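You operate a simulated robot arm through the tools that you are given. There is no shell and no other tool. Be economical: measure what you need, move in short steps, check, and stop when the job is done.

The job below is to be done with a simulated two-armed robot. You get a single attempt, and the scene is never put back.

Task
Wipe up the spill on the foot of the bed with the green cloth and put it back.

The check looks at the end state, three seconds after you hand in, the way a careful person would. Anything else that was tipped, shoved, dropped, spilled or broken makes it a failure. Flat cloth is picked up by pressing the open fingertips on it (5 to 10 N) and closing them slowly along it; thin cloth reads only 2 to 8 mm in the jaws.

Robot
Two 7-joint arms with two-finger parallel grippers on one trunk, on a base that drives. Base frame: it is fixed to the floor where the robot stands at the start and does not move with it; the origin is under the middle of the robot, x ahead of it, y to its left, z up; the surface under the hand at the start is at about z = 0.678. Units: m, rad, N and s.
The left shoulder is at the start at [0.179, 0.174, 0.927], the right one opposite. With the tool pointing down near the work surface each hand reaches from about 0.44 to 0.82 m from the robot's upright axis, wherever it stands, measured 20 degrees to its own side. Payload 3.6 kg a hand.
Tool frame (each hand has its own): the origin (TCP) lies between the finger pads and is the grasp point; the fingertips stand 0.03 m ahead of it; z points along the fingers, y is the line along which they close. The gripper opens to 0.11 m. The fingers are 0.02 m wide and 0.01 m thick; the gripper's body (0.048 by 0.112 m) begins 0.055 m behind the TCP.
Orientation is told as [roll, pitch, yaw] about the base's x, y, z axes, in that order, counted from this pose: with the fingers straight down and closing along the base's y, the tool's x points along the base's -x, its y along +y and its z along -z.

Tools
- The arms move only by the tool send_rows. It takes "left_series", "right_series" or both (then of equal length, played together; a hand with none holds still); each is text: rows parted by semicolons, each of 7 numbers parted by spaces: the finger opening in m, from 0 to 0.11, then the shift along the tool's x, y, z in units of 25 mm (1.0 is 25 mm), then the turn, a rotation vector about the tool's x, y, z in units of 4 degrees (1.0 is 4 degrees). In form: grip tx ty tz wx wy wz; .... A call has 1 to 8 rows; each row shifts and turns the commanded pose from where the row before left it, along the tool's axes as they then stand. A call with a number of a shift or a turn outside -1 to 1 is refused whole. A row lasts 0.2 s, in which the tool goes at most 0.05 m and 0.15 rad; a call with a longer step from one row to the next is refused whole, and so is a gripper value outside its range. A pose out of reach is approached as far as the arm can. The call stops where the force on the tool passes 40 N (or 10 N more than at its start, if that is more) or the arm is blocked; 0.2 s more then pass. Each finger travels about 0.153 m/s and halts on what it meets, pressing with about 37 N; the grip force reading is that of the motor and also rises with nothing between the fingers. The clock runs only during rows and for 0.2 s after the last one: add rows that do not move to give the fingers time. It gives the time, the measured TCP pose, the force on the tool (base axes), the opening and the grip force at its end, in the units of the frame above (readings bear some noise), with the torque about the TCP (base axes, N m) and any sound that the robot's microphone picked up.
- Cameras (640 x 400 px; columns grow to the right, rows downward): "scene" is now at [0.3034, 0.0368, 1.1099]; the picture's right is [0.39, -0.92, -0.00], its down [-0.40, -0.17, -0.90] and it looks along [0.83, 0.35, -0.43] (base axes); focal length 214 px, centre (320, 200). "left" rides on the left gripper at [0.072, -0.017, -0.103] in its tool frame; the picture's right is [0.23, 0.97, 0.00], its down [-0.76, 0.18, -0.62] and it looks along [-0.61, 0.14, 0.78] (tool axes); focal length 222 px, centre (320, 200). "right" rides on the right gripper at [0.072, 0.017, -0.103] in its tool frame; the picture's right is [-0.23, 0.97, 0.00], its down [-0.76, -0.18, -0.62] and it looks along [-0.61, -0.14, 0.78] (tool axes); focal length 222 px, centre (320, 200). There is no depth. A picture from a camera that has moved, and an enlarged one, comes with that camera's place and axes in the base frame and with its lens.
- capture(camera): a new picture of that camera. The clock stands still meanwhile.
- slide_trunk(by): slides the trunk up (or, below 0, down) by that many m; the arms and the scene camera ride with it, the base frame stays. It gives what a move gives, with no picture.
- drive_base(legs): drives the robot by 1 to 6 legs, each [ahead, left, turn to the left] in m, m and rad, along the robot's own axes; the way and the turn of a leg run together, so that a leg with both is an arc; at most 1.5 m and 3.142 rad a leg. The arms and the cameras ride along, it lands a little off, and it stops where it bumps. It gives what a move gives.
- aim_head(pan, tilt): turns the head with the scene camera to pan (to the left, within 1.501 rad either way) and tilt (down, from -0.506 to 1.204), counted from straight ahead of the robot. It gives what a move gives.
- zoom(camera, box): a new picture of the part [left, top, right, bottom] of that camera's present view, enlarged. The clock stands still meanwhile.
- close_job(): hands the job in; it is judged then, once.

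Work in short steps. Places have to be worked out from the pictures, the camera data and where the tool is seen: move nearer, look again, correct. Check each grasp and each placing, and mend what went wrong. You have 120 turns and 108 pictures in all, those below and enlarged ones among them. Open the grippers and draw the arms clear of the work before you hand the job in, unless the task says otherwise; then end with one line.

The tools are called by a JSON object that holds its "fn" and its "kwargs". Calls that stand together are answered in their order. send_rows: Moves the arms, as the interface text tells. Its arguments: {"type":"object","properties":{"left_series":{"type":"string"},"right_series":{"type":"string"}},"required":[]} The other tools are called the same way: slide_trunk (by) slides the trunk up or down; drive_base (legs) drives the base; aim_head (pan, tilt) turns the head that bears the scene camera; capture (camera) takes a picture; zoom (camera, box) takes an enlarged picture of a part of a camera's view; close_job () hands the job in.

At the start:

```text
t: 0.0
left_tcp_pos: [0.397, 0.4086, 0.911]
left_ee_rot: [0.002, -0.002, 0.0]
left_ft_force: [0.6, -0.5, -0.3]
left_wrist_torque: [-0.06, -0.03, 0.01]
left_grip_width: 0.1102
left_gripper_force: 0.1
right_tcp_pos: [0.3511, 0.0271, 0.9184]
right_ee_rot: [-0.021, 0.015, -0.017]
right_ft_force: [-0.4, -0.4, 0.0]
right_wrist_torque: [-0.02, 0.0, -0.02]
right_grip_width: 0.1099
right_gripper_force: 0.1
trunk travel left (down, up): [-0.05, 0.713]
robot x, y, heading: [-0.0004, -0.0019, -0.0]
head pan, tilt: [0.838, 1.201]
```

scene: 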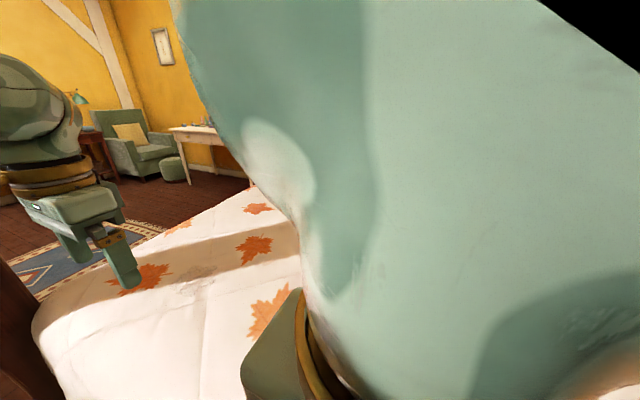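
right: 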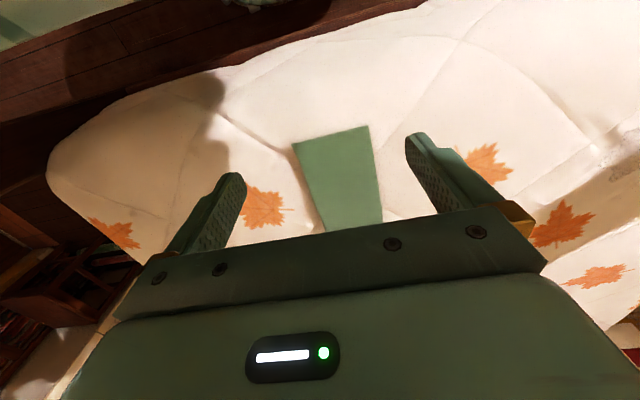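
left: 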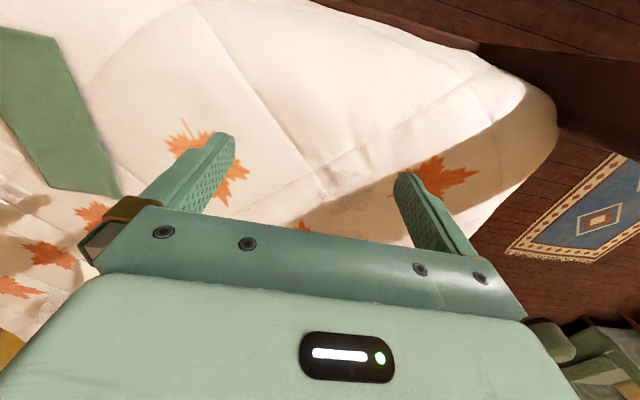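

The scene view is blocked by the right arm. I'll turn the head toward straight ahead and look.

{"fn": "aim_head", "kwargs": {"pan": 0.0, "tilt": 0.9}}

{"fn": "capture", "kwargs": {"camera": "scene"}}

{"fn": "zoom", "kwargs": {"camera": "left", "box": [0, 0, 640, 240]}}

{"fn": "zoom", "kwargs": {"camera": "right", "box": [0, 0, 640, 280]}}

```text
t: 1.2
left_tcp_pos: [0.3978, 0.4085, 0.911]
left_ee_rot: [0.001, -0.002, 0.0]
left_ft_force: [0.9, -0.6, -0.4]
left_wrist_torque: [-0.01, -0.02, -0.01]
left_grip_width: 0.1097
left_gripper_force: 0.0
right_tcp_pos: [0.3555, 0.0252, 0.9139]
right_ee_rot: [-0.029, 0.025, -0.034]
right_ft_force: [-0.4, -0.2, 1.1]
right_wrist_torque: [0.0, 0.0, 0.01]
right_grip_width: 0.1102
right_gripper_force: 0.0
trunk travel left (down, up): [-0.05, 0.713]
robot x, y, heading: [-0.002, -0.0028, 0.001]
head pan, tilt: [0.0, 0.901]
```

```text
104 pictures are left
camera scene: at [0.3043, 0.0197, 1.0938], right [0.22, -0.98, 0.0], down [-0.57, -0.13, -0.81], along [0.79, 0.18, -0.58], focal length 214 px, centre (320, 200)
```

scene: 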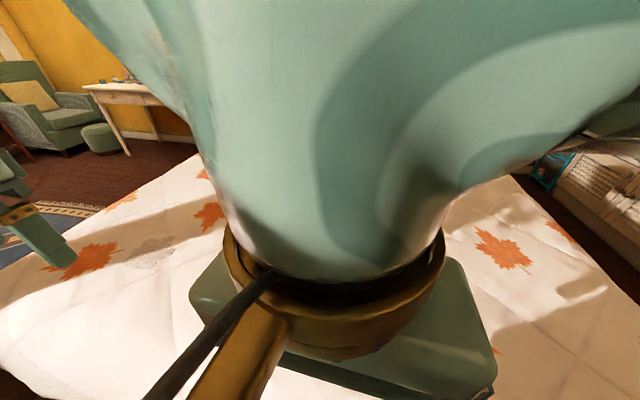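

```text
1.00 times, centred on (320, 120) of left (not enlarged: the box is as wide or as high as the picture)
camera zoom: at [0.3242, 0.3928, 1.0147], right [-0.23, 0.97, 0.0], down [0.76, 0.18, 0.62], along [0.61, 0.14, -0.78], focal length 222 px, centre (320, 280)
```

zoom: 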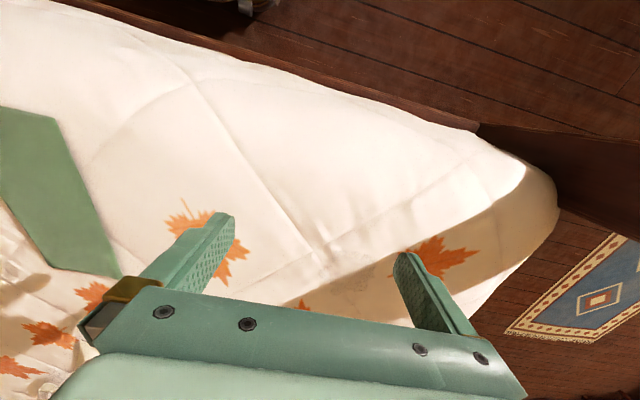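

```text
1.00 times, centred on (320, 140) of right (not enlarged: the box is as wide or as high as the picture)
camera zoom: at [0.2857, 0.0465, 1.0178], right [0.26, 0.97, -0.03], down [0.77, -0.19, 0.61], along [0.58, -0.18, -0.79], focal length 222 px, centre (320, 260)
```

zoom: 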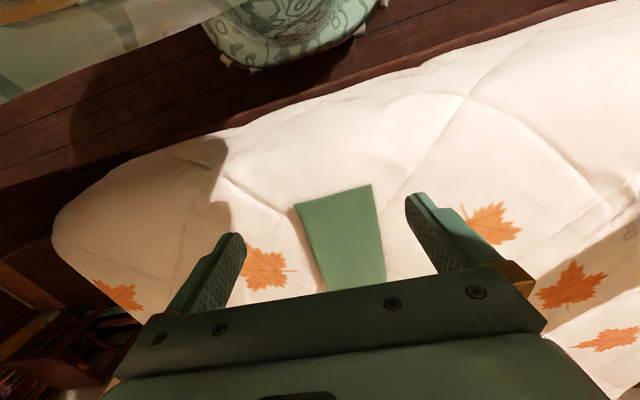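

Right arm blocks the head camera; I'll move it to its own side at constant height.

{"fn": "send_rows", "kwargs": {"right_series": "0.11 0 -1 -0.5 0 0 0;0.11 0 -1 -0.5 0 0 0;0.11 0 -1 -0.5 0 0 0;0.11 0 -1 -0.5 0 0 0;0.11 0 -1 -0.5 0 0 0;0.11 0 -1 -0.5 0 0 0;0.11 0 -1 -0.5 0 0 0;0.11 0 -1 0 0 0 0"}}

{"fn": "send_rows", "kwargs": {"right_series": "0.11 0 -1 0 0 0 0;0.11 0 -1 0 0 0 0;0.11 0 -1 0 0 0 0;0.11 0 -1 0 0 0 0;0.11 0 -1 0 0 0 0;0.11 0 -1 0 0 0 0"}}

{"fn": "capture", "kwargs": {"camera": "scene"}}

{"fn": "capture", "kwargs": {"camera": "right"}}

```text
t: 1.8
left_tcp_pos: [0.3972, 0.4089, 0.9117]
left_ee_rot: [0.001, 0.0, 0.003]
left_ft_force: [0.4, -0.3, -0.1]
left_wrist_torque: [0.0, 0.02, 0.02]
left_grip_width: 0.1099
left_gripper_force: 0.1
right_tcp_pos: [0.3568, -0.0165, 0.9348]
right_ee_rot: [-0.035, 0.001, -0.042]
right_ft_force: [19.8, 3.6, -81.3]
right_wrist_torque: [-1.95, -4.99, -0.77]
right_grip_width: 0.1098
right_gripper_force: 0.1
trunk travel left (down, up): [-0.05, 0.713]
robot x, y, heading: [-0.0013, -0.0028, -0.004]
head pan, tilt: [0.0, 0.901]
stopped in row 2 (right hand): the force on the tool passed its limit at 144 N (the readings are from after the stop); the commanded pose is now the measured one
```

```text
t: 3.2
left_tcp_pos: [0.3969, 0.4078, 0.9121]
left_ee_rot: [0.003, -0.001, 0.0]
left_ft_force: [-1.5, 0.3, 0.1]
left_wrist_torque: [0.0, 0.02, 0.03]
left_grip_width: 0.1104
left_gripper_force: 0.0
right_tcp_pos: [0.348, -0.1664, 0.9419]
right_ee_rot: [-0.027, 0.008, -0.041]
right_ft_force: [-0.3, -0.4, 0.5]
right_wrist_torque: [-0.01, -0.01, -0.01]
right_grip_width: 0.1101
right_gripper_force: 0.2
trunk travel left (down, up): [-0.05, 0.713]
robot x, y, heading: [0.003, 0.0017, 0.001]
head pan, tilt: [0.0, 0.901]
```

```text
101 pictures are left
camera scene: at [0.2941, 0.0, 1.0713], right [0.0, -1.0, 0.0], down [-0.78, 0.0, -0.62], along [0.62, 0.0, -0.78], focal length 214 px, centre (320, 200)
```

scene: 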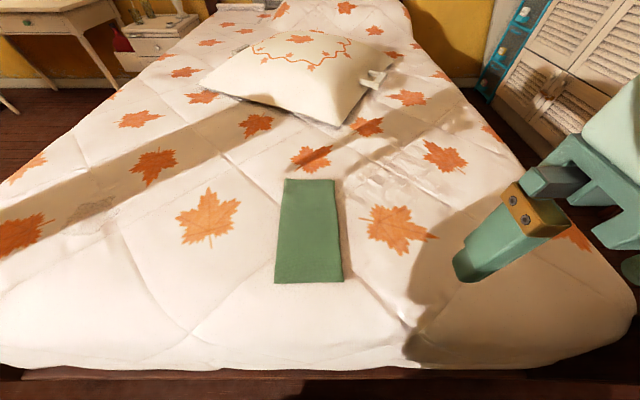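

```text
100 pictures are left
camera right: at [0.2775, -0.1436, 1.0443], right [0.27, 0.96, -0.03], down [0.76, -0.19, 0.62], along [0.59, -0.19, -0.78], focal length 222 px, centre (320, 200)
```

right: 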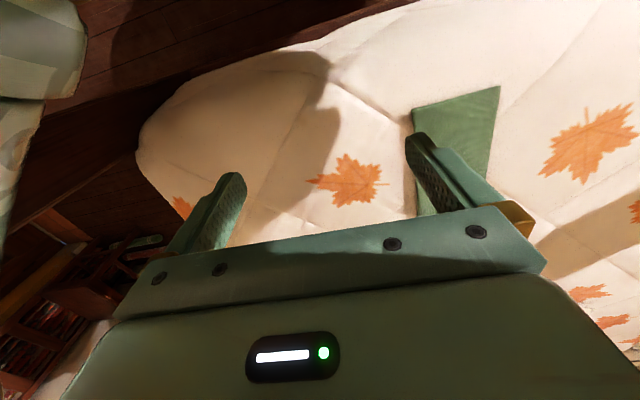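

The head is free now and the bed visible. Two greyish areas need a closer look: near (90,210) and near (390,180).

{"fn": "zoom", "kwargs": {"camera": "scene", "box": [20, 140, 220, 265]}}

{"fn": "zoom", "kwargs": {"camera": "scene", "box": [270, 110, 510, 260]}}

{"fn": "zoom", "kwargs": {"camera": "scene", "box": [100, 240, 420, 400]}}

{"fn": "zoom", "kwargs": {"camera": "scene", "box": [240, 170, 380, 290]}}

```text
3.20 times, centred on (120, 202) of scene
camera zoom: at [0.2941, 0.0, 1.0713], right [0.0, -1.0, 0.0], down [-0.78, 0.0, -0.62], along [0.62, 0.0, -0.78], focal length 686 px, centre (960, 192)
```

zoom: 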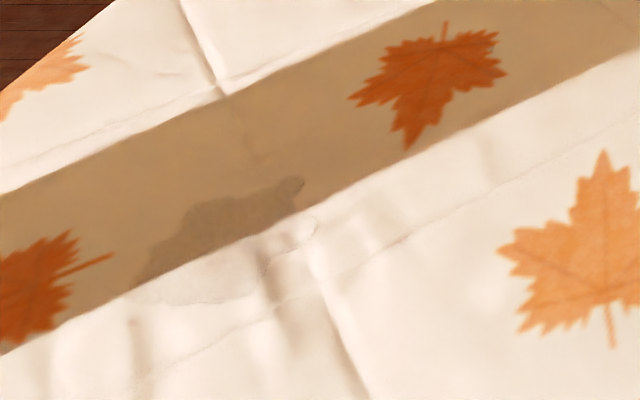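

```text
2.67 times, centred on (390, 185) of scene
camera zoom: at [0.2941, 0.0, 1.0713], right [0.0, -1.0, 0.0], down [-0.78, 0.0, -0.62], along [0.62, 0.0, -0.78], focal length 572 px, centre (133, 240)
```

zoom: 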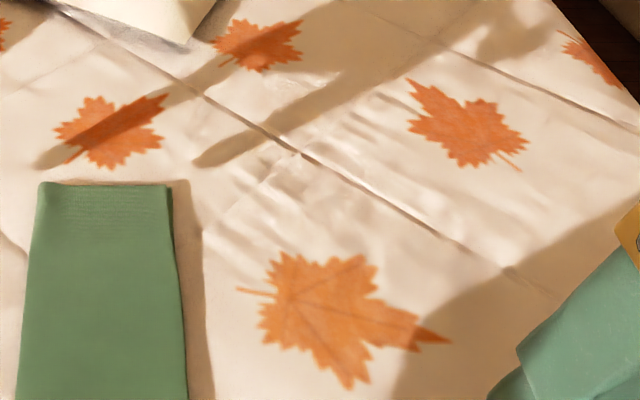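

```text
2.00 times, centred on (260, 320) of scene
camera zoom: at [0.2941, 0.0, 1.0713], right [0.0, -1.0, 0.0], down [-0.78, 0.0, -0.62], along [0.62, 0.0, -0.78], focal length 429 px, centre (440, -40)
```

zoom: 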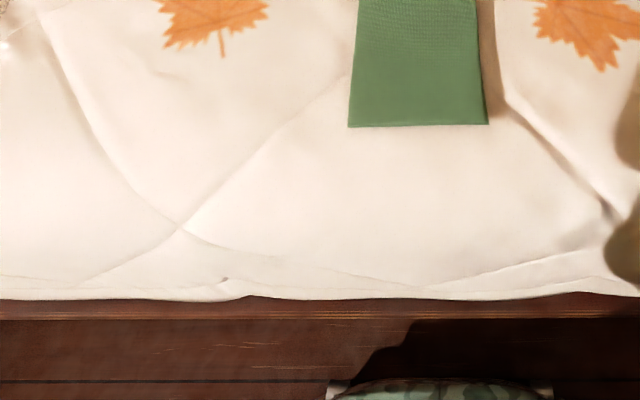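

```text
3.33 times, centred on (310, 230) of scene
camera zoom: at [0.2941, 0.0, 1.0713], right [0.0, -1.0, 0.0], down [-0.78, 0.0, -0.62], along [0.62, 0.0, -0.78], focal length 715 px, centre (353, 100)
```

zoom: 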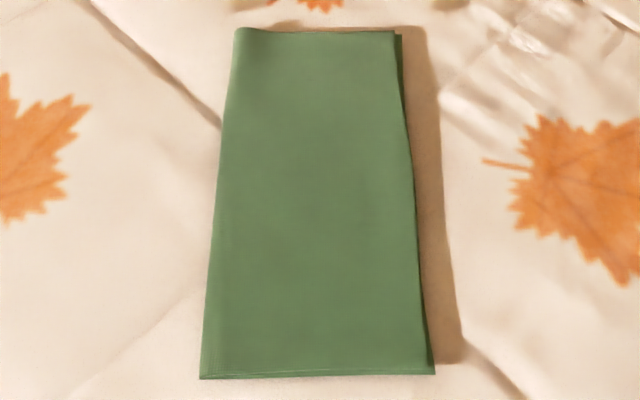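

The spill is around (0.56, 0.51), roughly 0.1 m across. The folded cloth covers x 0.417–0.674, y −0.04–0.085. I want the left hand for both, standing a bit further right; I'll check that the floor there is free.

{"fn": "aim_head", "kwargs": {"pan": -1.4, "tilt": 0.7}}

{"fn": "capture", "kwargs": {"camera": "scene"}}

```text
t: 4.7
left_tcp_pos: [0.3966, 0.4091, 0.9113]
left_ee_rot: [0.0, 0.0, 0.001]
left_ft_force: [-1.0, -0.9, -0.1]
left_wrist_torque: [0.0, 0.02, 0.0]
left_grip_width: 0.1098
left_gripper_force: 0.2
right_tcp_pos: [0.35, -0.1652, 0.9412]
right_ee_rot: [-0.028, 0.009, -0.041]
right_ft_force: [0.4, 0.2, -0.7]
right_wrist_torque: [-0.02, 0.01, 0.0]
right_grip_width: 0.1098
right_gripper_force: 0.1
trunk travel left (down, up): [-0.05, 0.713]
robot x, y, heading: [0.0006, 0.0006, -0.002]
head pan, tilt: [-1.4, 0.7]
```

```text
95 pictures are left
camera scene: at [0.2333, -0.0833, 1.0874], right [-0.99, -0.17, 0.0], down [-0.11, 0.63, -0.76], along [0.13, -0.75, -0.64], focal length 214 px, centre (320, 200)
```

scene: 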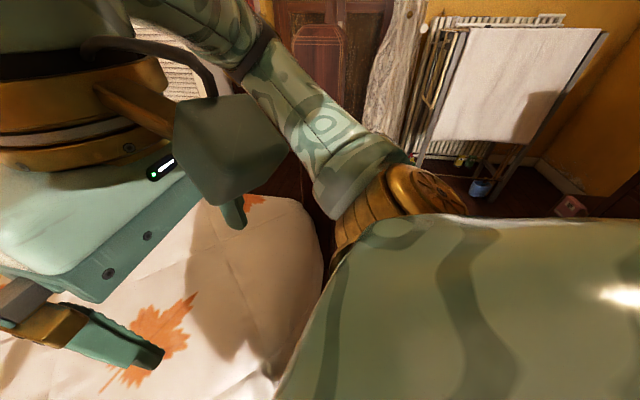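

Floor to the right is free. Drive 0.12 m right, and turn the head toward the cloth.

{"fn": "drive_base", "kwargs": {"legs": [[0, -0.12, 0]]}}

{"fn": "aim_head", "kwargs": {"pan": 0.3, "tilt": 0.95}}

{"fn": "capture", "kwargs": {"camera": "scene"}}

{"fn": "capture", "kwargs": {"camera": "left"}}

```text
t: 5.9
left_tcp_pos: [0.3436, 0.2851, 0.9128]
left_ee_rot: [-0.001, -0.012, 0.104]
left_ft_force: [-2.2, -0.3, 1.8]
left_wrist_torque: [0.03, -0.15, 0.01]
left_grip_width: 0.11
left_gripper_force: 0.0
right_tcp_pos: [0.3539, -0.29, 0.9431]
right_ee_rot: [-0.035, -0.001, 0.068]
right_ft_force: [-0.3, 1.2, 0.3]
right_wrist_torque: [-0.02, -0.01, 0.0]
right_grip_width: 0.11
right_gripper_force: 0.0
trunk travel left (down, up): [-0.05, 0.713]
robot x, y, heading: [-0.0034, -0.1617, 0.1]
head pan, tilt: [-1.4, 0.7]
```

```text
t: 7.7
left_tcp_pos: [0.3448, 0.2852, 0.9136]
left_ee_rot: [-0.001, -0.011, 0.103]
left_ft_force: [-0.8, -0.2, -0.3]
left_wrist_torque: [-0.02, 0.01, 0.0]
left_grip_width: 0.1099
left_gripper_force: 0.0
right_tcp_pos: [0.3552, -0.2908, 0.9439]
right_ee_rot: [-0.034, -0.002, 0.069]
right_ft_force: [-0.1, 1.3, 0.4]
right_wrist_torque: [0.01, 0.0, 0.02]
right_grip_width: 0.11
right_gripper_force: 0.1
trunk travel left (down, up): [-0.05, 0.713]
robot x, y, heading: [-0.0023, -0.1647, 0.102]
head pan, tilt: [0.3, 0.949]
```

```text
94 pictures are left
camera scene: at [0.2865, -0.11, 1.0667], right [0.39, -0.92, 0.0], down [-0.75, -0.32, -0.58], along [0.53, 0.23, -0.82], focal length 214 px, centre (320, 200)
```

scene: 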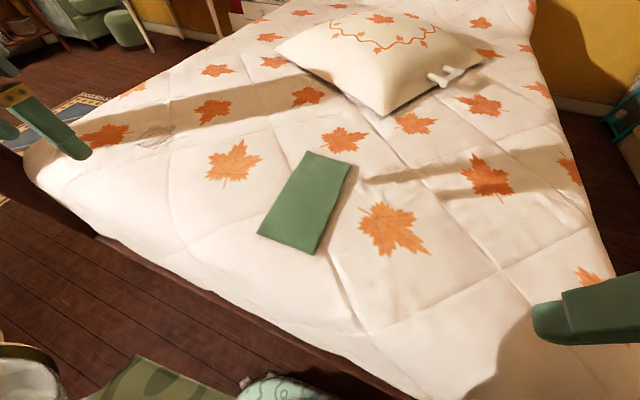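

```text
93 pictures are left
camera left: at [0.273, 0.2611, 1.0163], right [-0.33, 0.95, 0.0], down [0.73, 0.25, 0.63], along [0.6, 0.2, -0.78], focal length 222 px, centre (320, 200)
```

left: 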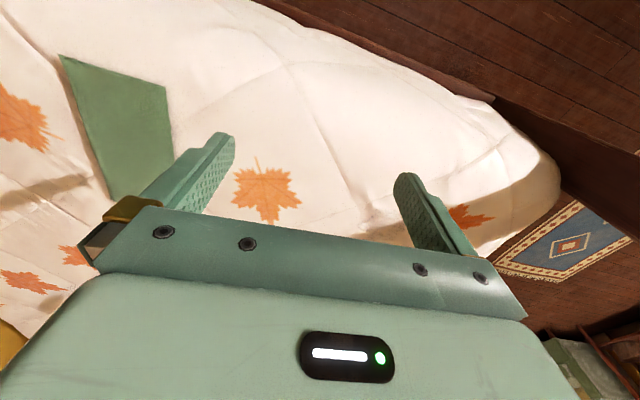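

Cloth location confirmed from a second viewpoint (near edge x≈0.417, y −0.043…0.083). Move the left hand above its near end (0.45, 0.02) with yaw straightened.

{"fn": "send_rows", "kwargs": {"left_series": "0.11 0 0 0 0 0 0.75;0.11 0 0 0 0 0 0.75;0.11 -0.4 -1 0.2 0 0 0;0.11 -0.4 -1 0.2 0 0 0;0.11 -0.4 -1 0.2 0 0 0;0.11 -0.4 -1 0.2 0 0 0;0.11 -0.4 -1 0.2 0 0 0;0.11 -0.4 -1 0.2 0 0 0"}}

{"fn": "send_rows", "kwargs": {"left_series": "0.1 -0.4 -1 0.5 0 0 0;0.1 -0.4 -1 0.5 0 0 0;0.09 -0.4 -1 0.5 0 0 0;0.09 -0.4 -1 0.5 0 0 0;0.08 -0.4 -0.6 0.5 0 0 0;0.08 0 0 0 0 0 0"}}

{"fn": "capture", "kwargs": {"camera": "scene"}}

{"fn": "capture", "kwargs": {"camera": "left"}}

```text
t: 9.4
left_tcp_pos: [0.4051, 0.1351, 0.8835]
left_ee_rot: [0.0, -0.009, -0.002]
left_ft_force: [0.4, 0.3, 0.8]
left_wrist_torque: [0.0, -0.02, -0.02]
left_grip_width: 0.1099
left_gripper_force: 0.0
right_tcp_pos: [0.3554, -0.2909, 0.9439]
right_ee_rot: [-0.034, 0.0, 0.071]
right_ft_force: [0.5, -0.1, -0.1]
right_wrist_torque: [0.03, -0.03, -0.01]
right_grip_width: 0.11
right_gripper_force: 0.1
trunk travel left (down, up): [-0.05, 0.713]
robot x, y, heading: [-0.0001, -0.1656, 0.101]
head pan, tilt: [0.3, 0.949]
```

```text
t: 10.8
left_tcp_pos: [0.4558, 0.0197, 0.8226]
left_ee_rot: [0.0, -0.01, -0.002]
left_ft_force: [-0.2, 0.3, -0.1]
left_wrist_torque: [-0.01, 0.04, -0.02]
left_grip_width: 0.0799
left_gripper_force: 0.1
right_tcp_pos: [0.3566, -0.2919, 0.9429]
right_ee_rot: [-0.033, 0.001, 0.07]
right_ft_force: [-0.7, -0.4, 0.0]
right_wrist_torque: [0.01, 0.04, 0.03]
right_grip_width: 0.1102
right_gripper_force: 0.0
trunk travel left (down, up): [-0.05, 0.713]
robot x, y, heading: [0.0013, -0.1668, 0.101]
head pan, tilt: [0.3, 0.949]
```

```text
92 pictures are left
camera scene: at [0.2864, -0.1098, 1.0666], right [0.39, -0.92, 0.0], down [-0.75, -0.32, -0.58], along [0.53, 0.23, -0.82], focal length 214 px, centre (320, 200)
```

scene: 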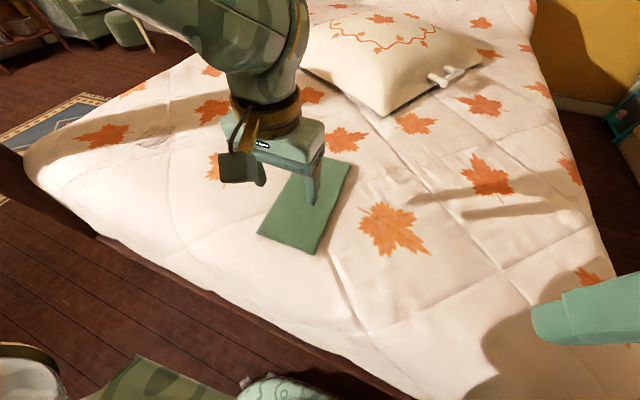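

```text
91 pictures are left
camera left: at [0.3817, 0.0036, 0.9246], right [-0.23, 0.97, 0.0], down [0.75, 0.18, 0.63], along [0.62, 0.14, -0.78], focal length 222 px, centre (320, 200)
```

left: 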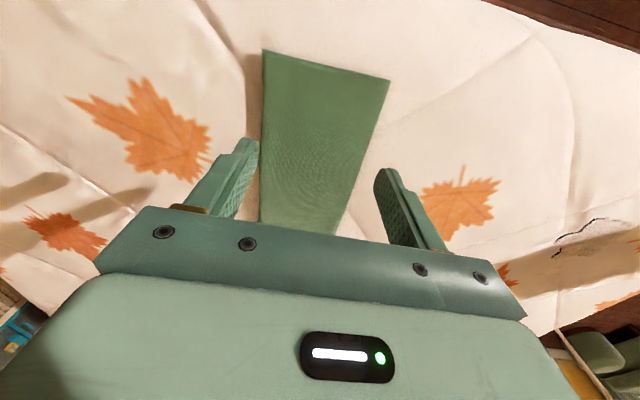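

The hand is over the near end as planned. Lower in steps to just above the cloth.

{"fn": "send_rows", "kwargs": {"left_series": "0.08 0.1 0 1 0 0 0;0.08 0.1 0 1 0 0 0;0.08 0 0 1 0 0 0;0.08 0 0 0.7 0 0 0;0.08 0 0 0 0 0 0"}}

{"fn": "capture", "kwargs": {"camera": "left"}}

```text
t: 12.1
left_tcp_pos: [0.4516, 0.0197, 0.7294]
left_ee_rot: [0.001, -0.01, 0.0]
left_ft_force: [-0.1, 0.2, -0.5]
left_wrist_torque: [-0.01, 0.01, -0.04]
left_grip_width: 0.0801
left_gripper_force: 0.0
right_tcp_pos: [0.3553, -0.2909, 0.9444]
right_ee_rot: [-0.032, 0.001, 0.068]
right_ft_force: [0.1, 0.4, -0.9]
right_wrist_torque: [-0.02, 0.02, 0.0]
right_grip_width: 0.11
right_gripper_force: 0.1
trunk travel left (down, up): [-0.05, 0.713]
robot x, y, heading: [0.0004, -0.1661, 0.101]
head pan, tilt: [0.3, 0.949]
```

```text
90 pictures are left
camera left: at [0.3775, 0.0037, 0.8318], right [-0.23, 0.97, 0.0], down [0.76, 0.18, 0.63], along [0.62, 0.14, -0.78], focal length 222 px, centre (320, 200)
```

left: 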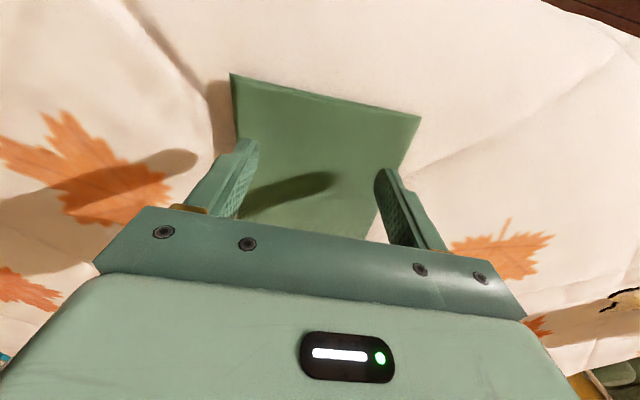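

Tips are ~20 mm above the cloth. Descend in small steps until I feel 5–10 N.

{"fn": "send_rows", "kwargs": {"left_series": "0.08 0 0 0.2 0 0 0;0.08 0 0 0.2 0 0 0;0.08 0 0 0 0 0 0"}}

{"fn": "send_rows", "kwargs": {"left_series": "0.08 0 0 0.1 0 0 0;0.08 0 0 0.1 0 0 0;0.08 0 0 0 0 0 0"}}

```text
t: 12.8
left_tcp_pos: [0.4521, 0.0199, 0.7197]
left_ee_rot: [-0.002, -0.008, -0.001]
left_ft_force: [-0.9, 0.1, -0.2]
left_wrist_torque: [-0.04, 0.01, -0.05]
left_grip_width: 0.08
left_gripper_force: 0.1
right_tcp_pos: [0.356, -0.2914, 0.9432]
right_ee_rot: [-0.032, 0.001, 0.068]
right_ft_force: [0.3, 0.3, 0.4]
right_wrist_torque: [-0.01, 0.01, 0.03]
right_grip_width: 0.1101
right_gripper_force: 0.0
trunk travel left (down, up): [-0.05, 0.713]
robot x, y, heading: [0.004, -0.1637, 0.099]
head pan, tilt: [0.3, 0.949]
```

```text
t: 13.7
left_tcp_pos: [0.4519, 0.0195, 0.7146]
left_ee_rot: [0.0, -0.01, -0.003]
left_ft_force: [0.8, -0.2, -0.1]
left_wrist_torque: [0.01, 0.0, 0.01]
left_grip_width: 0.0799
left_gripper_force: 0.0
right_tcp_pos: [0.3557, -0.2919, 0.9438]
right_ee_rot: [-0.034, 0.0, 0.068]
right_ft_force: [0.4, 0.1, 0.2]
right_wrist_torque: [-0.02, -0.06, -0.02]
right_grip_width: 0.1099
right_gripper_force: 0.1
trunk travel left (down, up): [-0.05, 0.713]
robot x, y, heading: [0.0012, -0.1653, 0.104]
head pan, tilt: [0.3, 0.949]
```

No contact yet; continue.

{"fn": "send_rows", "kwargs": {"left_series": "0.08 0 0 0.1 0 0 0;0.08 0 0 0.1 0 0 0;0.08 0 0 0 0 0 0"}}

{"fn": "send_rows", "kwargs": {"left_series": "0.08 0 0 0.08 0 0 0;0.08 0 0 0 0 0 0"}}

{"fn": "send_rows", "kwargs": {"left_series": "0.08 0 0 0.08 0 0 0;0.08 0 0 0 0 0 0"}}

```text
t: 14.5
left_tcp_pos: [0.4504, 0.0203, 0.7129]
left_ee_rot: [0.0, -0.017, 0.001]
left_ft_force: [0.0, 0.7, 1.9]
left_wrist_torque: [-0.08, -0.01, 0.02]
left_grip_width: 0.0797
left_gripper_force: 0.1
right_tcp_pos: [0.3555, -0.2915, 0.9442]
right_ee_rot: [-0.033, -0.003, 0.073]
right_ft_force: [0.2, -0.2, 0.5]
right_wrist_torque: [-0.01, 0.0, -0.02]
right_grip_width: 0.1103
right_gripper_force: 0.0
trunk travel left (down, up): [-0.05, 0.713]
robot x, y, heading: [-0.002, -0.1593, 0.111]
head pan, tilt: [0.3, 0.949]
stopped in row 3 (left hand): the force on the tool passed its limit at 42 N (the readings are from after the stop); the commanded pose is now the measured one
```

```text
t: 15.1
left_tcp_pos: [0.4501, 0.0202, 0.7116]
left_ee_rot: [-0.002, -0.019, 0.001]
left_ft_force: [-6.9, 6.9, 39.1]
left_wrist_torque: [-0.8, 0.35, -0.19]
left_grip_width: 0.0796
left_gripper_force: 0.0
right_tcp_pos: [0.3548, -0.2915, 0.9442]
right_ee_rot: [-0.033, -0.002, 0.074]
right_ft_force: [0.4, 0.1, 0.6]
right_wrist_torque: [-0.02, -0.01, 0.03]
right_grip_width: 0.1102
right_gripper_force: 0.0
trunk travel left (down, up): [-0.05, 0.713]
robot x, y, heading: [0.0011, -0.165, 0.107]
head pan, tilt: [0.3, 0.949]
```

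```text
t: 15.4
left_tcp_pos: [0.4509, 0.0196, 0.7114]
left_ee_rot: [-0.002, -0.021, 0.0]
left_ft_force: [-0.1, 2.6, 9.8]
left_wrist_torque: [-0.19, 0.04, -0.06]
left_grip_width: 0.0797
left_gripper_force: 0.0
right_tcp_pos: [0.3544, -0.2905, 0.9433]
right_ee_rot: [-0.032, -0.002, 0.076]
right_ft_force: [0.4, -0.6, 1.2]
right_wrist_torque: [0.01, -0.02, 0.03]
right_grip_width: 0.11
right_gripper_force: 0.0
trunk travel left (down, up): [-0.05, 0.713]
robot x, y, heading: [0.0007, -0.1618, 0.107]
head pan, tilt: [0.3, 0.949]
stopped in row 1 (left hand): the force on the tool passed its limit at 56 N (the readings are from after the stop); the commanded pose is now the measured one
```

Firm contact at TCP z≈0.711, now 9.8 N. Close slowly along the cloth.

{"fn": "send_rows", "kwargs": {"left_series": "0.075 0 0 0 0 0 0;0.07 0 0 0 0 0 0;0.065 0 0 0 0 0 0;0.06 0 0 0 0 0 0;0.055 0 0 0 0 0 0;0.05 0 0 0 0 0 0;0.045 0 0 0 0 0 0;0.04 0 0 0 0 0 0"}}

{"fn": "capture", "kwargs": {"camera": "left"}}

```text
t: 17.2
left_tcp_pos: [0.452, 0.0197, 0.7115]
left_ee_rot: [-0.002, -0.024, 0.002]
left_ft_force: [0.5, 1.4, 23.3]
left_wrist_torque: [-0.14, 0.12, -0.01]
left_grip_width: 0.0397
left_gripper_force: 0.0
right_tcp_pos: [0.3538, -0.2911, 0.9449]
right_ee_rot: [-0.031, -0.002, 0.075]
right_ft_force: [0.1, 0.8, 0.8]
right_wrist_torque: [0.03, 0.01, -0.01]
right_grip_width: 0.1099
right_gripper_force: 0.1
trunk travel left (down, up): [-0.05, 0.713]
robot x, y, heading: [0.0011, -0.1612, 0.106]
head pan, tilt: [0.3, 0.949]
```

```text
89 pictures are left
camera left: at [0.3759, 0.0035, 0.8136], right [-0.23, 0.97, -0.01], down [0.75, 0.18, 0.64], along [0.62, 0.14, -0.77], focal length 222 px, centre (320, 200)
```

left: 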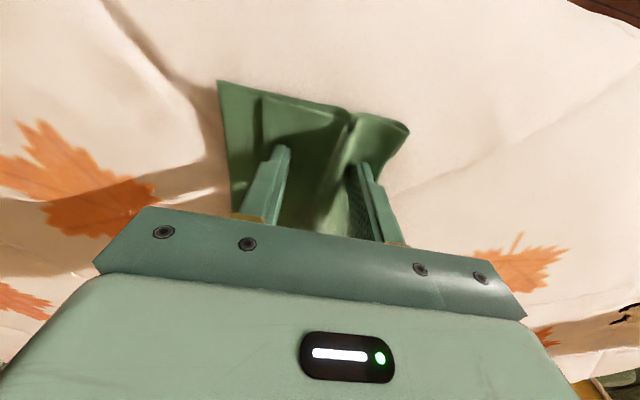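

The cloth is gathering into a ridge between the fingers. Keep closing slowly.

{"fn": "send_rows", "kwargs": {"left_series": "0.035 0 0 0 0 0 0;0.03 0 0 0 0 0 0;0.025 0 0 0 0 0 0;0.02 0 0 0 0 0 0;0.015 0 0 0 0 0 0;0.01 0 0 0 0 0 0;0.005 0 0 0 0 0 0;0 0 0 0 0 0 0"}}

{"fn": "capture", "kwargs": {"camera": "left"}}

```text
t: 19.0
left_tcp_pos: [0.4513, 0.0204, 0.7117]
left_ee_rot: [-0.002, -0.021, 0.0]
left_ft_force: [0.8, -0.9, 28.7]
left_wrist_torque: [-0.13, 0.09, 0.01]
left_grip_width: 0.0028
left_gripper_force: 36.5
right_tcp_pos: [0.3532, -0.2923, 0.9441]
right_ee_rot: [-0.031, -0.002, 0.074]
right_ft_force: [0.1, -0.8, -0.4]
right_wrist_torque: [-0.01, -0.02, -0.02]
right_grip_width: 0.1102
right_gripper_force: 0.0
trunk travel left (down, up): [-0.05, 0.713]
robot x, y, heading: [-0.0021, -0.1622, 0.103]
head pan, tilt: [0.3, 0.949]
```

```text
88 pictures are left
camera left: at [0.376, 0.0034, 0.8136], right [-0.23, 0.97, -0.01], down [0.75, 0.18, 0.64], along [0.62, 0.14, -0.77], focal length 222 px, centre (320, 200)
```

left: 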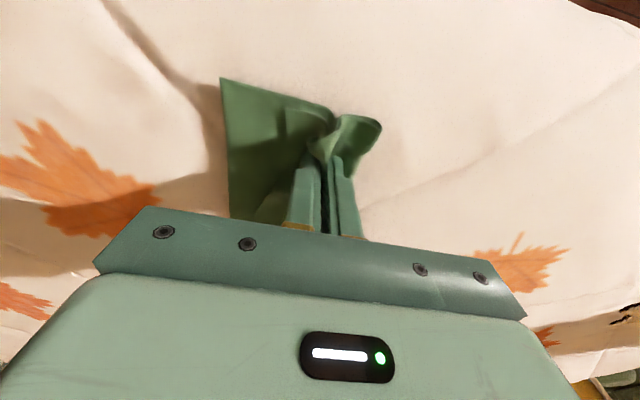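

Grip reads 2.8 mm at 36.5 N with cloth visible in the jaws. Lift gently and look.

{"fn": "send_rows", "kwargs": {"left_series": "0 0 0 -0.3 0 0 0;0 0 0 -0.6 0 0 0;0 0 0 -0.8 0 0 0;0 0 0 -0.8 0 0 0;0 0 0 -0.8 0 0 0;0 0 0 -0.8 0 0 0;0 0 0 0 0 0 0"}}

{"fn": "capture", "kwargs": {"camera": "left"}}

{"fn": "capture", "kwargs": {"camera": "scene"}}

```text
t: 20.6
left_tcp_pos: [0.4485, 0.0191, 0.8128]
left_ee_rot: [0.002, -0.019, -0.001]
left_ft_force: [0.3, -0.5, -0.7]
left_wrist_torque: [-0.02, 0.02, -0.03]
left_grip_width: 0.0031
left_gripper_force: 37.3
right_tcp_pos: [0.3537, -0.2911, 0.9441]
right_ee_rot: [-0.031, -0.001, 0.074]
right_ft_force: [0.1, 0.0, 0.0]
right_wrist_torque: [0.0, 0.02, -0.03]
right_grip_width: 0.1097
right_gripper_force: 0.1
trunk travel left (down, up): [-0.05, 0.713]
robot x, y, heading: [0.0009, -0.1628, 0.109]
head pan, tilt: [0.3, 0.949]
```

```text
87 pictures are left
camera left: at [0.3742, 0.0033, 0.9155], right [-0.23, 0.97, -0.01], down [0.75, 0.18, 0.64], along [0.62, 0.14, -0.77], focal length 222 px, centre (320, 200)
```

left: 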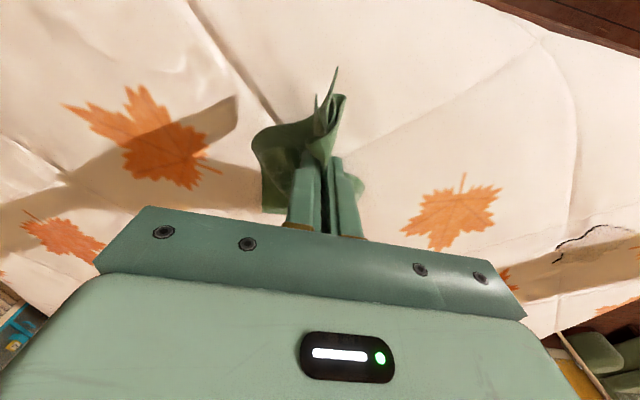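

```text
86 pictures are left
camera scene: at [0.2845, -0.1105, 1.0673], right [0.4, -0.92, 0.0], down [-0.75, -0.32, -0.58], along [0.53, 0.23, -0.81], focal length 214 px, centre (320, 200)
```

scene: 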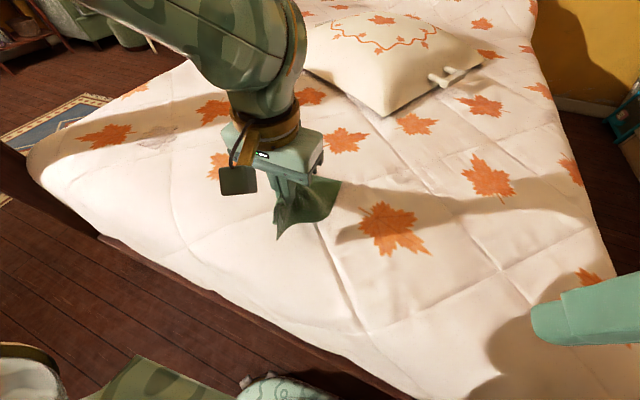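

The cloth came up. Lift higher so it hangs free and look closely.

{"fn": "send_rows", "kwargs": {"left_series": "0 0 0 -0.9 0 0 0;0 0 0 -0.9 0 0 0;0 0 0 -0.9 0 0 0;0 0 0 -0.9 0 0 0;0 0 0 -0.9 0 0 0;0 0 0 -0.9 0 0 0;0 0 0 0 0 0 0;0 0 0 0 0 0 0"}}

{"fn": "capture", "kwargs": {"camera": "scene"}}

```text
t: 22.4
left_tcp_pos: [0.445, 0.0202, 0.936]
left_ee_rot: [-0.003, -0.019, 0.001]
left_ft_force: [0.0, 0.2, -0.9]
left_wrist_torque: [0.01, -0.02, 0.0]
left_grip_width: 0.0027
left_gripper_force: 37.4
left hand out of reach, approached as far as the arm can: row 6
right_tcp_pos: [0.3555, -0.2914, 0.9447]
right_ee_rot: [-0.032, 0.0, 0.073]
right_ft_force: [0.0, -0.9, 0.7]
right_wrist_torque: [-0.02, -0.01, -0.01]
right_grip_width: 0.1102
right_gripper_force: 0.1
trunk travel left (down, up): [-0.05, 0.713]
robot x, y, heading: [0.0012, -0.1638, 0.109]
head pan, tilt: [0.3, 0.949]
```

```text
85 pictures are left
camera scene: at [0.2845, -0.1106, 1.0673], right [0.4, -0.92, 0.0], down [-0.75, -0.32, -0.58], along [0.53, 0.23, -0.81], focal length 214 px, centre (320, 200)
```

scene: 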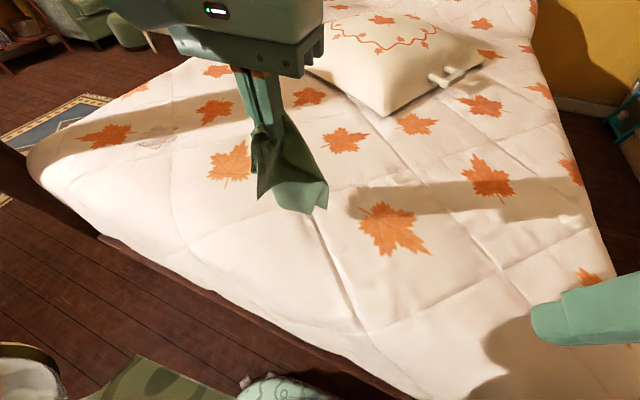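

Cloth hangs free in the gripper. Drive left ~0.2 m and undo the heading error, to bring the spill into reach.

{"fn": "drive_base", "kwargs": {"legs": [[0, 0.2, -0.1]]}}

{"fn": "aim_head", "kwargs": {"pan": 0.5, "tilt": 0.9}}

{"fn": "capture", "kwargs": {"camera": "scene"}}

```text
t: 24.0
left_tcp_pos: [0.4511, 0.1726, 0.9382]
left_ee_rot: [0.002, -0.018, -0.098]
left_ft_force: [0.2, -0.4, 0.5]
left_wrist_torque: [-0.01, 0.01, -0.01]
left_grip_width: 0.0031
left_gripper_force: 36.8
right_tcp_pos: [0.328, -0.1267, 0.9439]
right_ee_rot: [-0.032, -0.001, -0.024]
right_ft_force: [-0.7, 1.3, -0.3]
right_wrist_torque: [0.02, 0.01, 0.01]
right_grip_width: 0.1098
right_gripper_force: 0.0
trunk travel left (down, up): [-0.05, 0.713]
robot x, y, heading: [-0.009, 0.036, 0.006]
head pan, tilt: [0.3, 0.949]
```

```text
t: 24.7
left_tcp_pos: [0.4498, 0.1731, 0.9374]
left_ee_rot: [0.001, -0.019, -0.097]
left_ft_force: [0.1, 0.1, 0.5]
left_wrist_torque: [0.01, 0.02, 0.02]
left_grip_width: 0.003
left_gripper_force: 36.9
right_tcp_pos: [0.3284, -0.1281, 0.9438]
right_ee_rot: [-0.029, -0.001, -0.024]
right_ft_force: [0.1, -0.1, 0.0]
right_wrist_torque: [0.03, -0.01, 0.03]
right_grip_width: 0.1101
right_gripper_force: 0.0
trunk travel left (down, up): [-0.05, 0.713]
robot x, y, heading: [-0.0133, 0.0335, 0.009]
head pan, tilt: [0.499, 0.901]
```

```text
84 pictures are left
camera scene: at [0.2732, 0.0735, 1.0712], right [0.48, -0.87, 0.0], down [-0.69, -0.38, -0.62], along [0.54, 0.3, -0.78], focal length 214 px, centre (320, 200)
```

scene: 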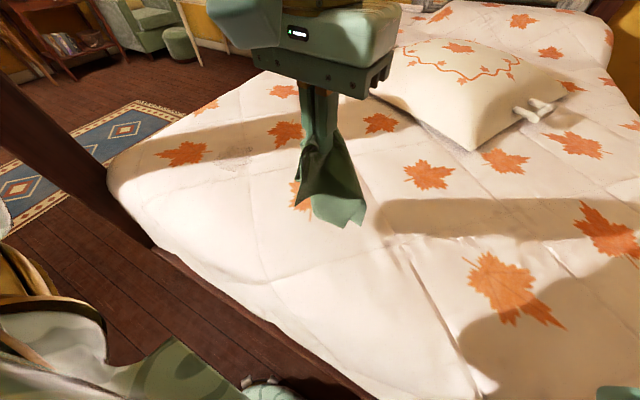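

Zoom on the spill for exact extents from here.

{"fn": "zoom", "kwargs": {"camera": "scene", "box": [150, 110, 310, 210]}}

```text
4.00 times, centred on (230, 160) of scene
camera zoom: at [0.2732, 0.0735, 1.0712], right [0.48, -0.87, 0.0], down [-0.69, -0.38, -0.62], along [0.54, 0.3, -0.78], focal length 858 px, centre (680, 360)
```

zoom: 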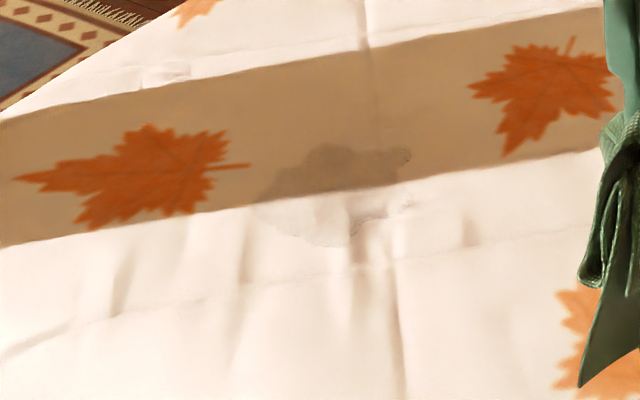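

The spill spans about x 0.515–0.62, y 0.45–0.55. Something like a bedpost stands at left; I look at it before reaching there.

{"fn": "aim_head", "kwargs": {"pan": 1.1, "tilt": 0.5}}

{"fn": "capture", "kwargs": {"camera": "scene"}}

{"fn": "capture", "kwargs": {"camera": "left"}}

```text
t: 25.7
left_tcp_pos: [0.4511, 0.1735, 0.937]
left_ee_rot: [0.0, -0.021, -0.097]
left_ft_force: [0.7, -0.2, -0.7]
left_wrist_torque: [0.01, -0.04, 0.02]
left_grip_width: 0.0029
left_gripper_force: 37.6
right_tcp_pos: [0.3283, -0.1272, 0.9446]
right_ee_rot: [-0.028, -0.001, -0.022]
right_ft_force: [0.4, 0.3, -0.5]
right_wrist_torque: [-0.04, 0.02, -0.01]
right_grip_width: 0.11
right_gripper_force: 0.1
trunk travel left (down, up): [-0.05, 0.713]
robot x, y, heading: [-0.0141, 0.0328, 0.006]
head pan, tilt: [1.1, 0.499]
```

```text
82 pictures are left
camera scene: at [0.248, 0.1182, 1.105], right [0.89, -0.45, 0.0], down [-0.22, -0.43, -0.88], along [0.39, 0.78, -0.48], focal length 214 px, centre (320, 200)
```

scene: 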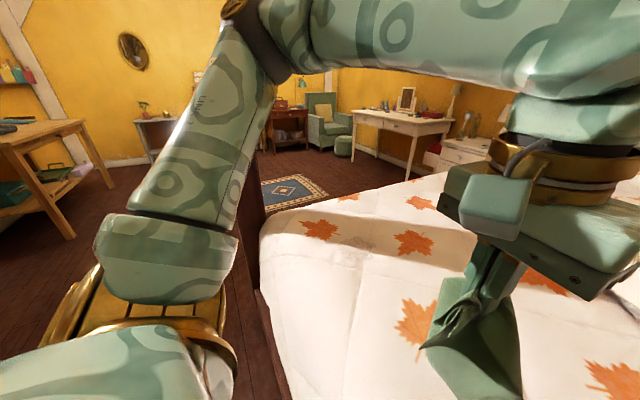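

```text
81 pictures are left
camera left: at [0.3744, 0.1638, 1.0395], right [-0.13, 0.99, 0.0], down [0.76, 0.1, 0.64], along [0.63, 0.08, -0.77], focal length 222 px, centre (320, 200)
```

left: 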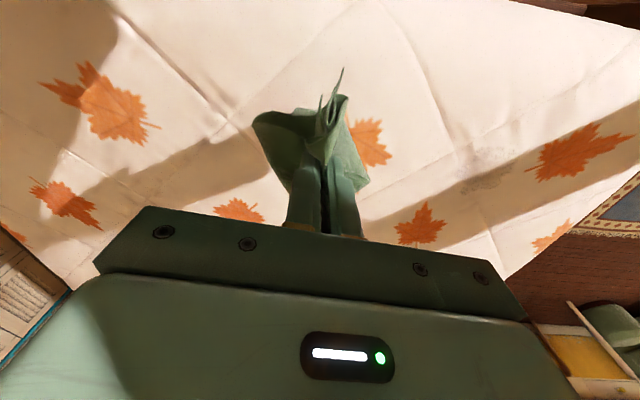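

The post is low and to the left; the arm's elbow stays above it. Move the hand left toward the spill at height, in two steps.

{"fn": "send_rows", "kwargs": {"left_series": "0 0 1 0 0 0 0;0 0 1 0 0 0 0;0 0 1 0 0 0 0;0 0 1 0 0 0 0;0 0 1 0 0 0 0;0 0 1 0 0 0 0;0 0 1 0 0 0 0;0 0 0 0 0 0 0"}}

{"fn": "capture", "kwargs": {"camera": "scene"}}

```text
t: 27.5
left_tcp_pos: [0.4674, 0.3476, 0.9381]
left_ee_rot: [0.0, -0.019, -0.097]
left_ft_force: [0.4, -0.5, 0.2]
left_wrist_torque: [-0.02, 0.03, 0.01]
left_grip_width: 0.0025
left_gripper_force: 36.6
right_tcp_pos: [0.3289, -0.1276, 0.9441]
right_ee_rot: [-0.03, -0.001, -0.025]
right_ft_force: [-0.3, -0.2, 0.7]
right_wrist_torque: [0.0, 0.02, -0.01]
right_grip_width: 0.1103
right_gripper_force: 0.0
trunk travel left (down, up): [-0.05, 0.713]
robot x, y, heading: [-0.012, 0.0348, 0.005]
head pan, tilt: [1.1, 0.499]
```

```text
80 pictures are left
camera scene: at [0.2479, 0.1183, 1.105], right [0.89, -0.45, 0.0], down [-0.21, -0.43, -0.88], along [0.39, 0.79, -0.48], focal length 214 px, centre (320, 200)
```

scene: 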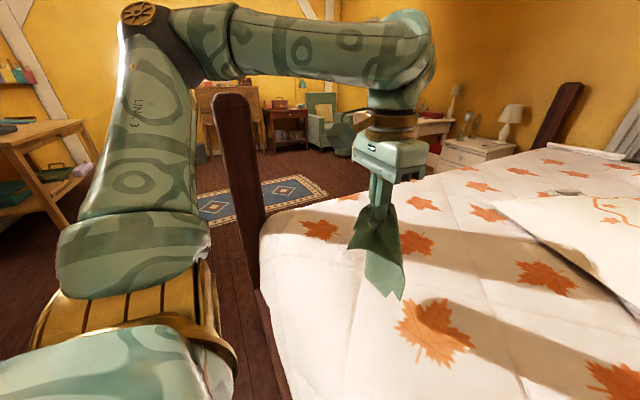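

Clear view now. Continue to above the spill's far side.

{"fn": "send_rows", "kwargs": {"left_series": "0 -0.8 1 0 0 0 0;0 -0.8 1 0 0 0 0;0 -0.8 1 0 0 0 0;0 -0.8 1 0 0 0 0;0 -0.8 1 0 0 0 0;0 -0.8 1 0 0 0 0;0 0 0 0 0 0 0"}}

{"fn": "capture", "kwargs": {"camera": "scene"}}

```text
t: 29.1
left_tcp_pos: [0.6019, 0.4851, 0.9397]
left_ee_rot: [-0.001, -0.019, -0.098]
left_ft_force: [1.0, 0.0, 0.0]
left_wrist_torque: [-0.01, -0.01, 0.01]
left_grip_width: 0.0028
left_gripper_force: 36.7
right_tcp_pos: [0.3283, -0.1264, 0.9457]
right_ee_rot: [-0.031, -0.003, -0.024]
right_ft_force: [-0.3, 0.6, -0.1]
right_wrist_torque: [-0.02, -0.01, -0.01]
right_grip_width: 0.1101
right_gripper_force: 0.0
trunk travel left (down, up): [-0.05, 0.713]
robot x, y, heading: [-0.0136, 0.0362, 0.007]
head pan, tilt: [1.1, 0.499]
```

```text
79 pictures are left
camera scene: at [0.2477, 0.1183, 1.1052], right [0.89, -0.45, 0.0], down [-0.21, -0.43, -0.88], along [0.39, 0.79, -0.48], focal length 214 px, centre (320, 200)
```

scene: 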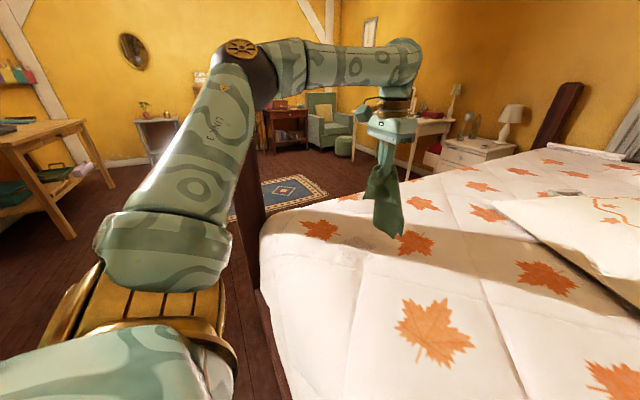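

Reachable. Shift slightly further out, then lower while drawing back so the cloth lays across the spill.

{"fn": "send_rows", "kwargs": {"left_series": "0 -0.8 0.4 0 0 0 0;0 -0.5 0.4 0.5 0 0 0;0 0.2 0 1 0 0 0;0 0.5 0 1 0 0 0;0 0.8 0 1 0 0 0;0 1 0 1 0 0 0;0 1 0 1 0 0 0;0 1 0 1 0 0 0"}}

{"fn": "send_rows", "kwargs": {"left_series": "0 1 0 0.8 0 0 0;0 0.8 0 0.7 0 0 0;0 0 0 0 0 0 0"}}

{"fn": "capture", "kwargs": {"camera": "scene"}}

{"fn": "capture", "kwargs": {"camera": "left"}}

```text
t: 30.9
left_tcp_pos: [0.5268, 0.5107, 0.7763]
left_ee_rot: [0.001, -0.021, -0.098]
left_ft_force: [-0.4, -0.7, 0.6]
left_wrist_torque: [-0.05, 0.03, 0.0]
left_grip_width: 0.0028
left_gripper_force: 37.1
right_tcp_pos: [0.3286, -0.1276, 0.9436]
right_ee_rot: [-0.031, -0.003, -0.024]
right_ft_force: [0.5, 0.5, -0.3]
right_wrist_torque: [-0.01, 0.0, -0.07]
right_grip_width: 0.1102
right_gripper_force: 0.1
trunk travel left (down, up): [-0.05, 0.713]
robot x, y, heading: [-0.0114, 0.0328, 0.012]
head pan, tilt: [1.1, 0.499]
```

```text
t: 31.7
left_tcp_pos: [0.4836, 0.5149, 0.7378]
left_ee_rot: [0.001, -0.018, -0.099]
left_ft_force: [0.6, 0.1, 0.2]
left_wrist_torque: [0.0, -0.01, -0.01]
left_grip_width: 0.0029
left_gripper_force: 37.0
right_tcp_pos: [0.3304, -0.1272, 0.9441]
right_ee_rot: [-0.028, -0.002, -0.025]
right_ft_force: [0.0, 0.0, -0.2]
right_wrist_torque: [-0.04, 0.01, 0.01]
right_grip_width: 0.1102
right_gripper_force: 0.0
trunk travel left (down, up): [-0.05, 0.713]
robot x, y, heading: [-0.013, 0.0327, 0.005]
head pan, tilt: [1.1, 0.499]
```

```text
78 pictures are left
camera scene: at [0.2479, 0.1183, 1.1051], right [0.89, -0.45, 0.0], down [-0.21, -0.43, -0.88], along [0.39, 0.79, -0.48], focal length 214 px, centre (320, 200)
```

scene: 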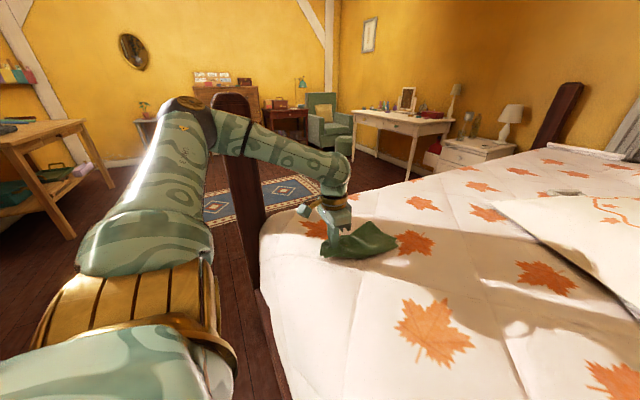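

```text
77 pictures are left
camera left: at [0.4079, 0.506, 0.8399], right [-0.13, 0.99, 0.0], down [0.76, 0.1, 0.64], along [0.63, 0.08, -0.77], focal length 222 px, centre (320, 200)
```

left: 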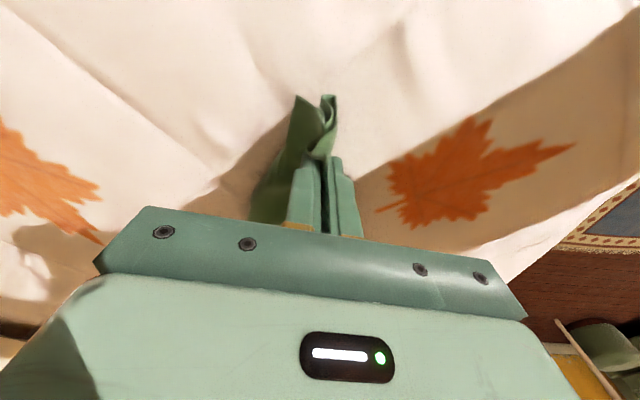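

Cloth lies over the spill. Lower gently to contact.

{"fn": "send_rows", "kwargs": {"left_series": "0 -0.3 -0.1 0.4 0 0 0;0 0 0 0.3 0 0 0;0 0 0 0 0 0 0"}}

{"fn": "send_rows", "kwargs": {"left_series": "0 0 0 0.12 0 0 0;0 0 0 0 0 0 0"}}

{"fn": "send_rows", "kwargs": {"left_series": "0 0 0 0.12 0 0 0;0 0 0 0 0 0 0"}}

```text
t: 32.5
left_tcp_pos: [0.4912, 0.5125, 0.7212]
left_ee_rot: [0.0, -0.021, -0.096]
left_ft_force: [-0.3, 0.3, 0.9]
left_wrist_torque: [0.04, 0.01, 0.01]
left_grip_width: 0.0029
left_gripper_force: 37.6
right_tcp_pos: [0.3284, -0.1271, 0.9442]
right_ee_rot: [-0.03, -0.001, -0.024]
right_ft_force: [0.3, 0.3, 0.2]
right_wrist_torque: [0.0, 0.0, 0.02]
right_grip_width: 0.11
right_gripper_force: 0.1
trunk travel left (down, up): [-0.05, 0.713]
robot x, y, heading: [-0.0124, 0.0348, 0.005]
head pan, tilt: [1.1, 0.499]
```

```text
t: 33.1
left_tcp_pos: [0.4911, 0.5118, 0.7177]
left_ee_rot: [0.0, -0.021, -0.097]
left_ft_force: [0.6, -0.8, 2.8]
left_wrist_torque: [-0.01, -0.01, 0.02]
left_grip_width: 0.0027
left_gripper_force: 36.9
right_tcp_pos: [0.3293, -0.1275, 0.9432]
right_ee_rot: [-0.03, -0.001, -0.026]
right_ft_force: [0.5, -0.3, -0.1]
right_wrist_torque: [0.02, 0.01, -0.02]
right_grip_width: 0.1101
right_gripper_force: 0.2
trunk travel left (down, up): [-0.05, 0.713]
robot x, y, heading: [-0.0113, 0.0356, 0.01]
head pan, tilt: [1.1, 0.499]
```

```text
t: 33.7
left_tcp_pos: [0.4909, 0.5113, 0.7142]
left_ee_rot: [0.001, -0.021, -0.098]
left_ft_force: [0.9, -1.7, 5.0]
left_wrist_torque: [-0.04, 0.0, 0.04]
left_grip_width: 0.0025
left_gripper_force: 36.4
right_tcp_pos: [0.3285, -0.1282, 0.9441]
right_ee_rot: [-0.027, -0.002, -0.024]
right_ft_force: [-0.4, 0.5, -0.3]
right_wrist_torque: [-0.03, 0.03, 0.02]
right_grip_width: 0.1101
right_gripper_force: 0.1
trunk travel left (down, up): [-0.05, 0.713]
robot x, y, heading: [-0.015, 0.0371, 0.006]
head pan, tilt: [1.1, 0.499]
```

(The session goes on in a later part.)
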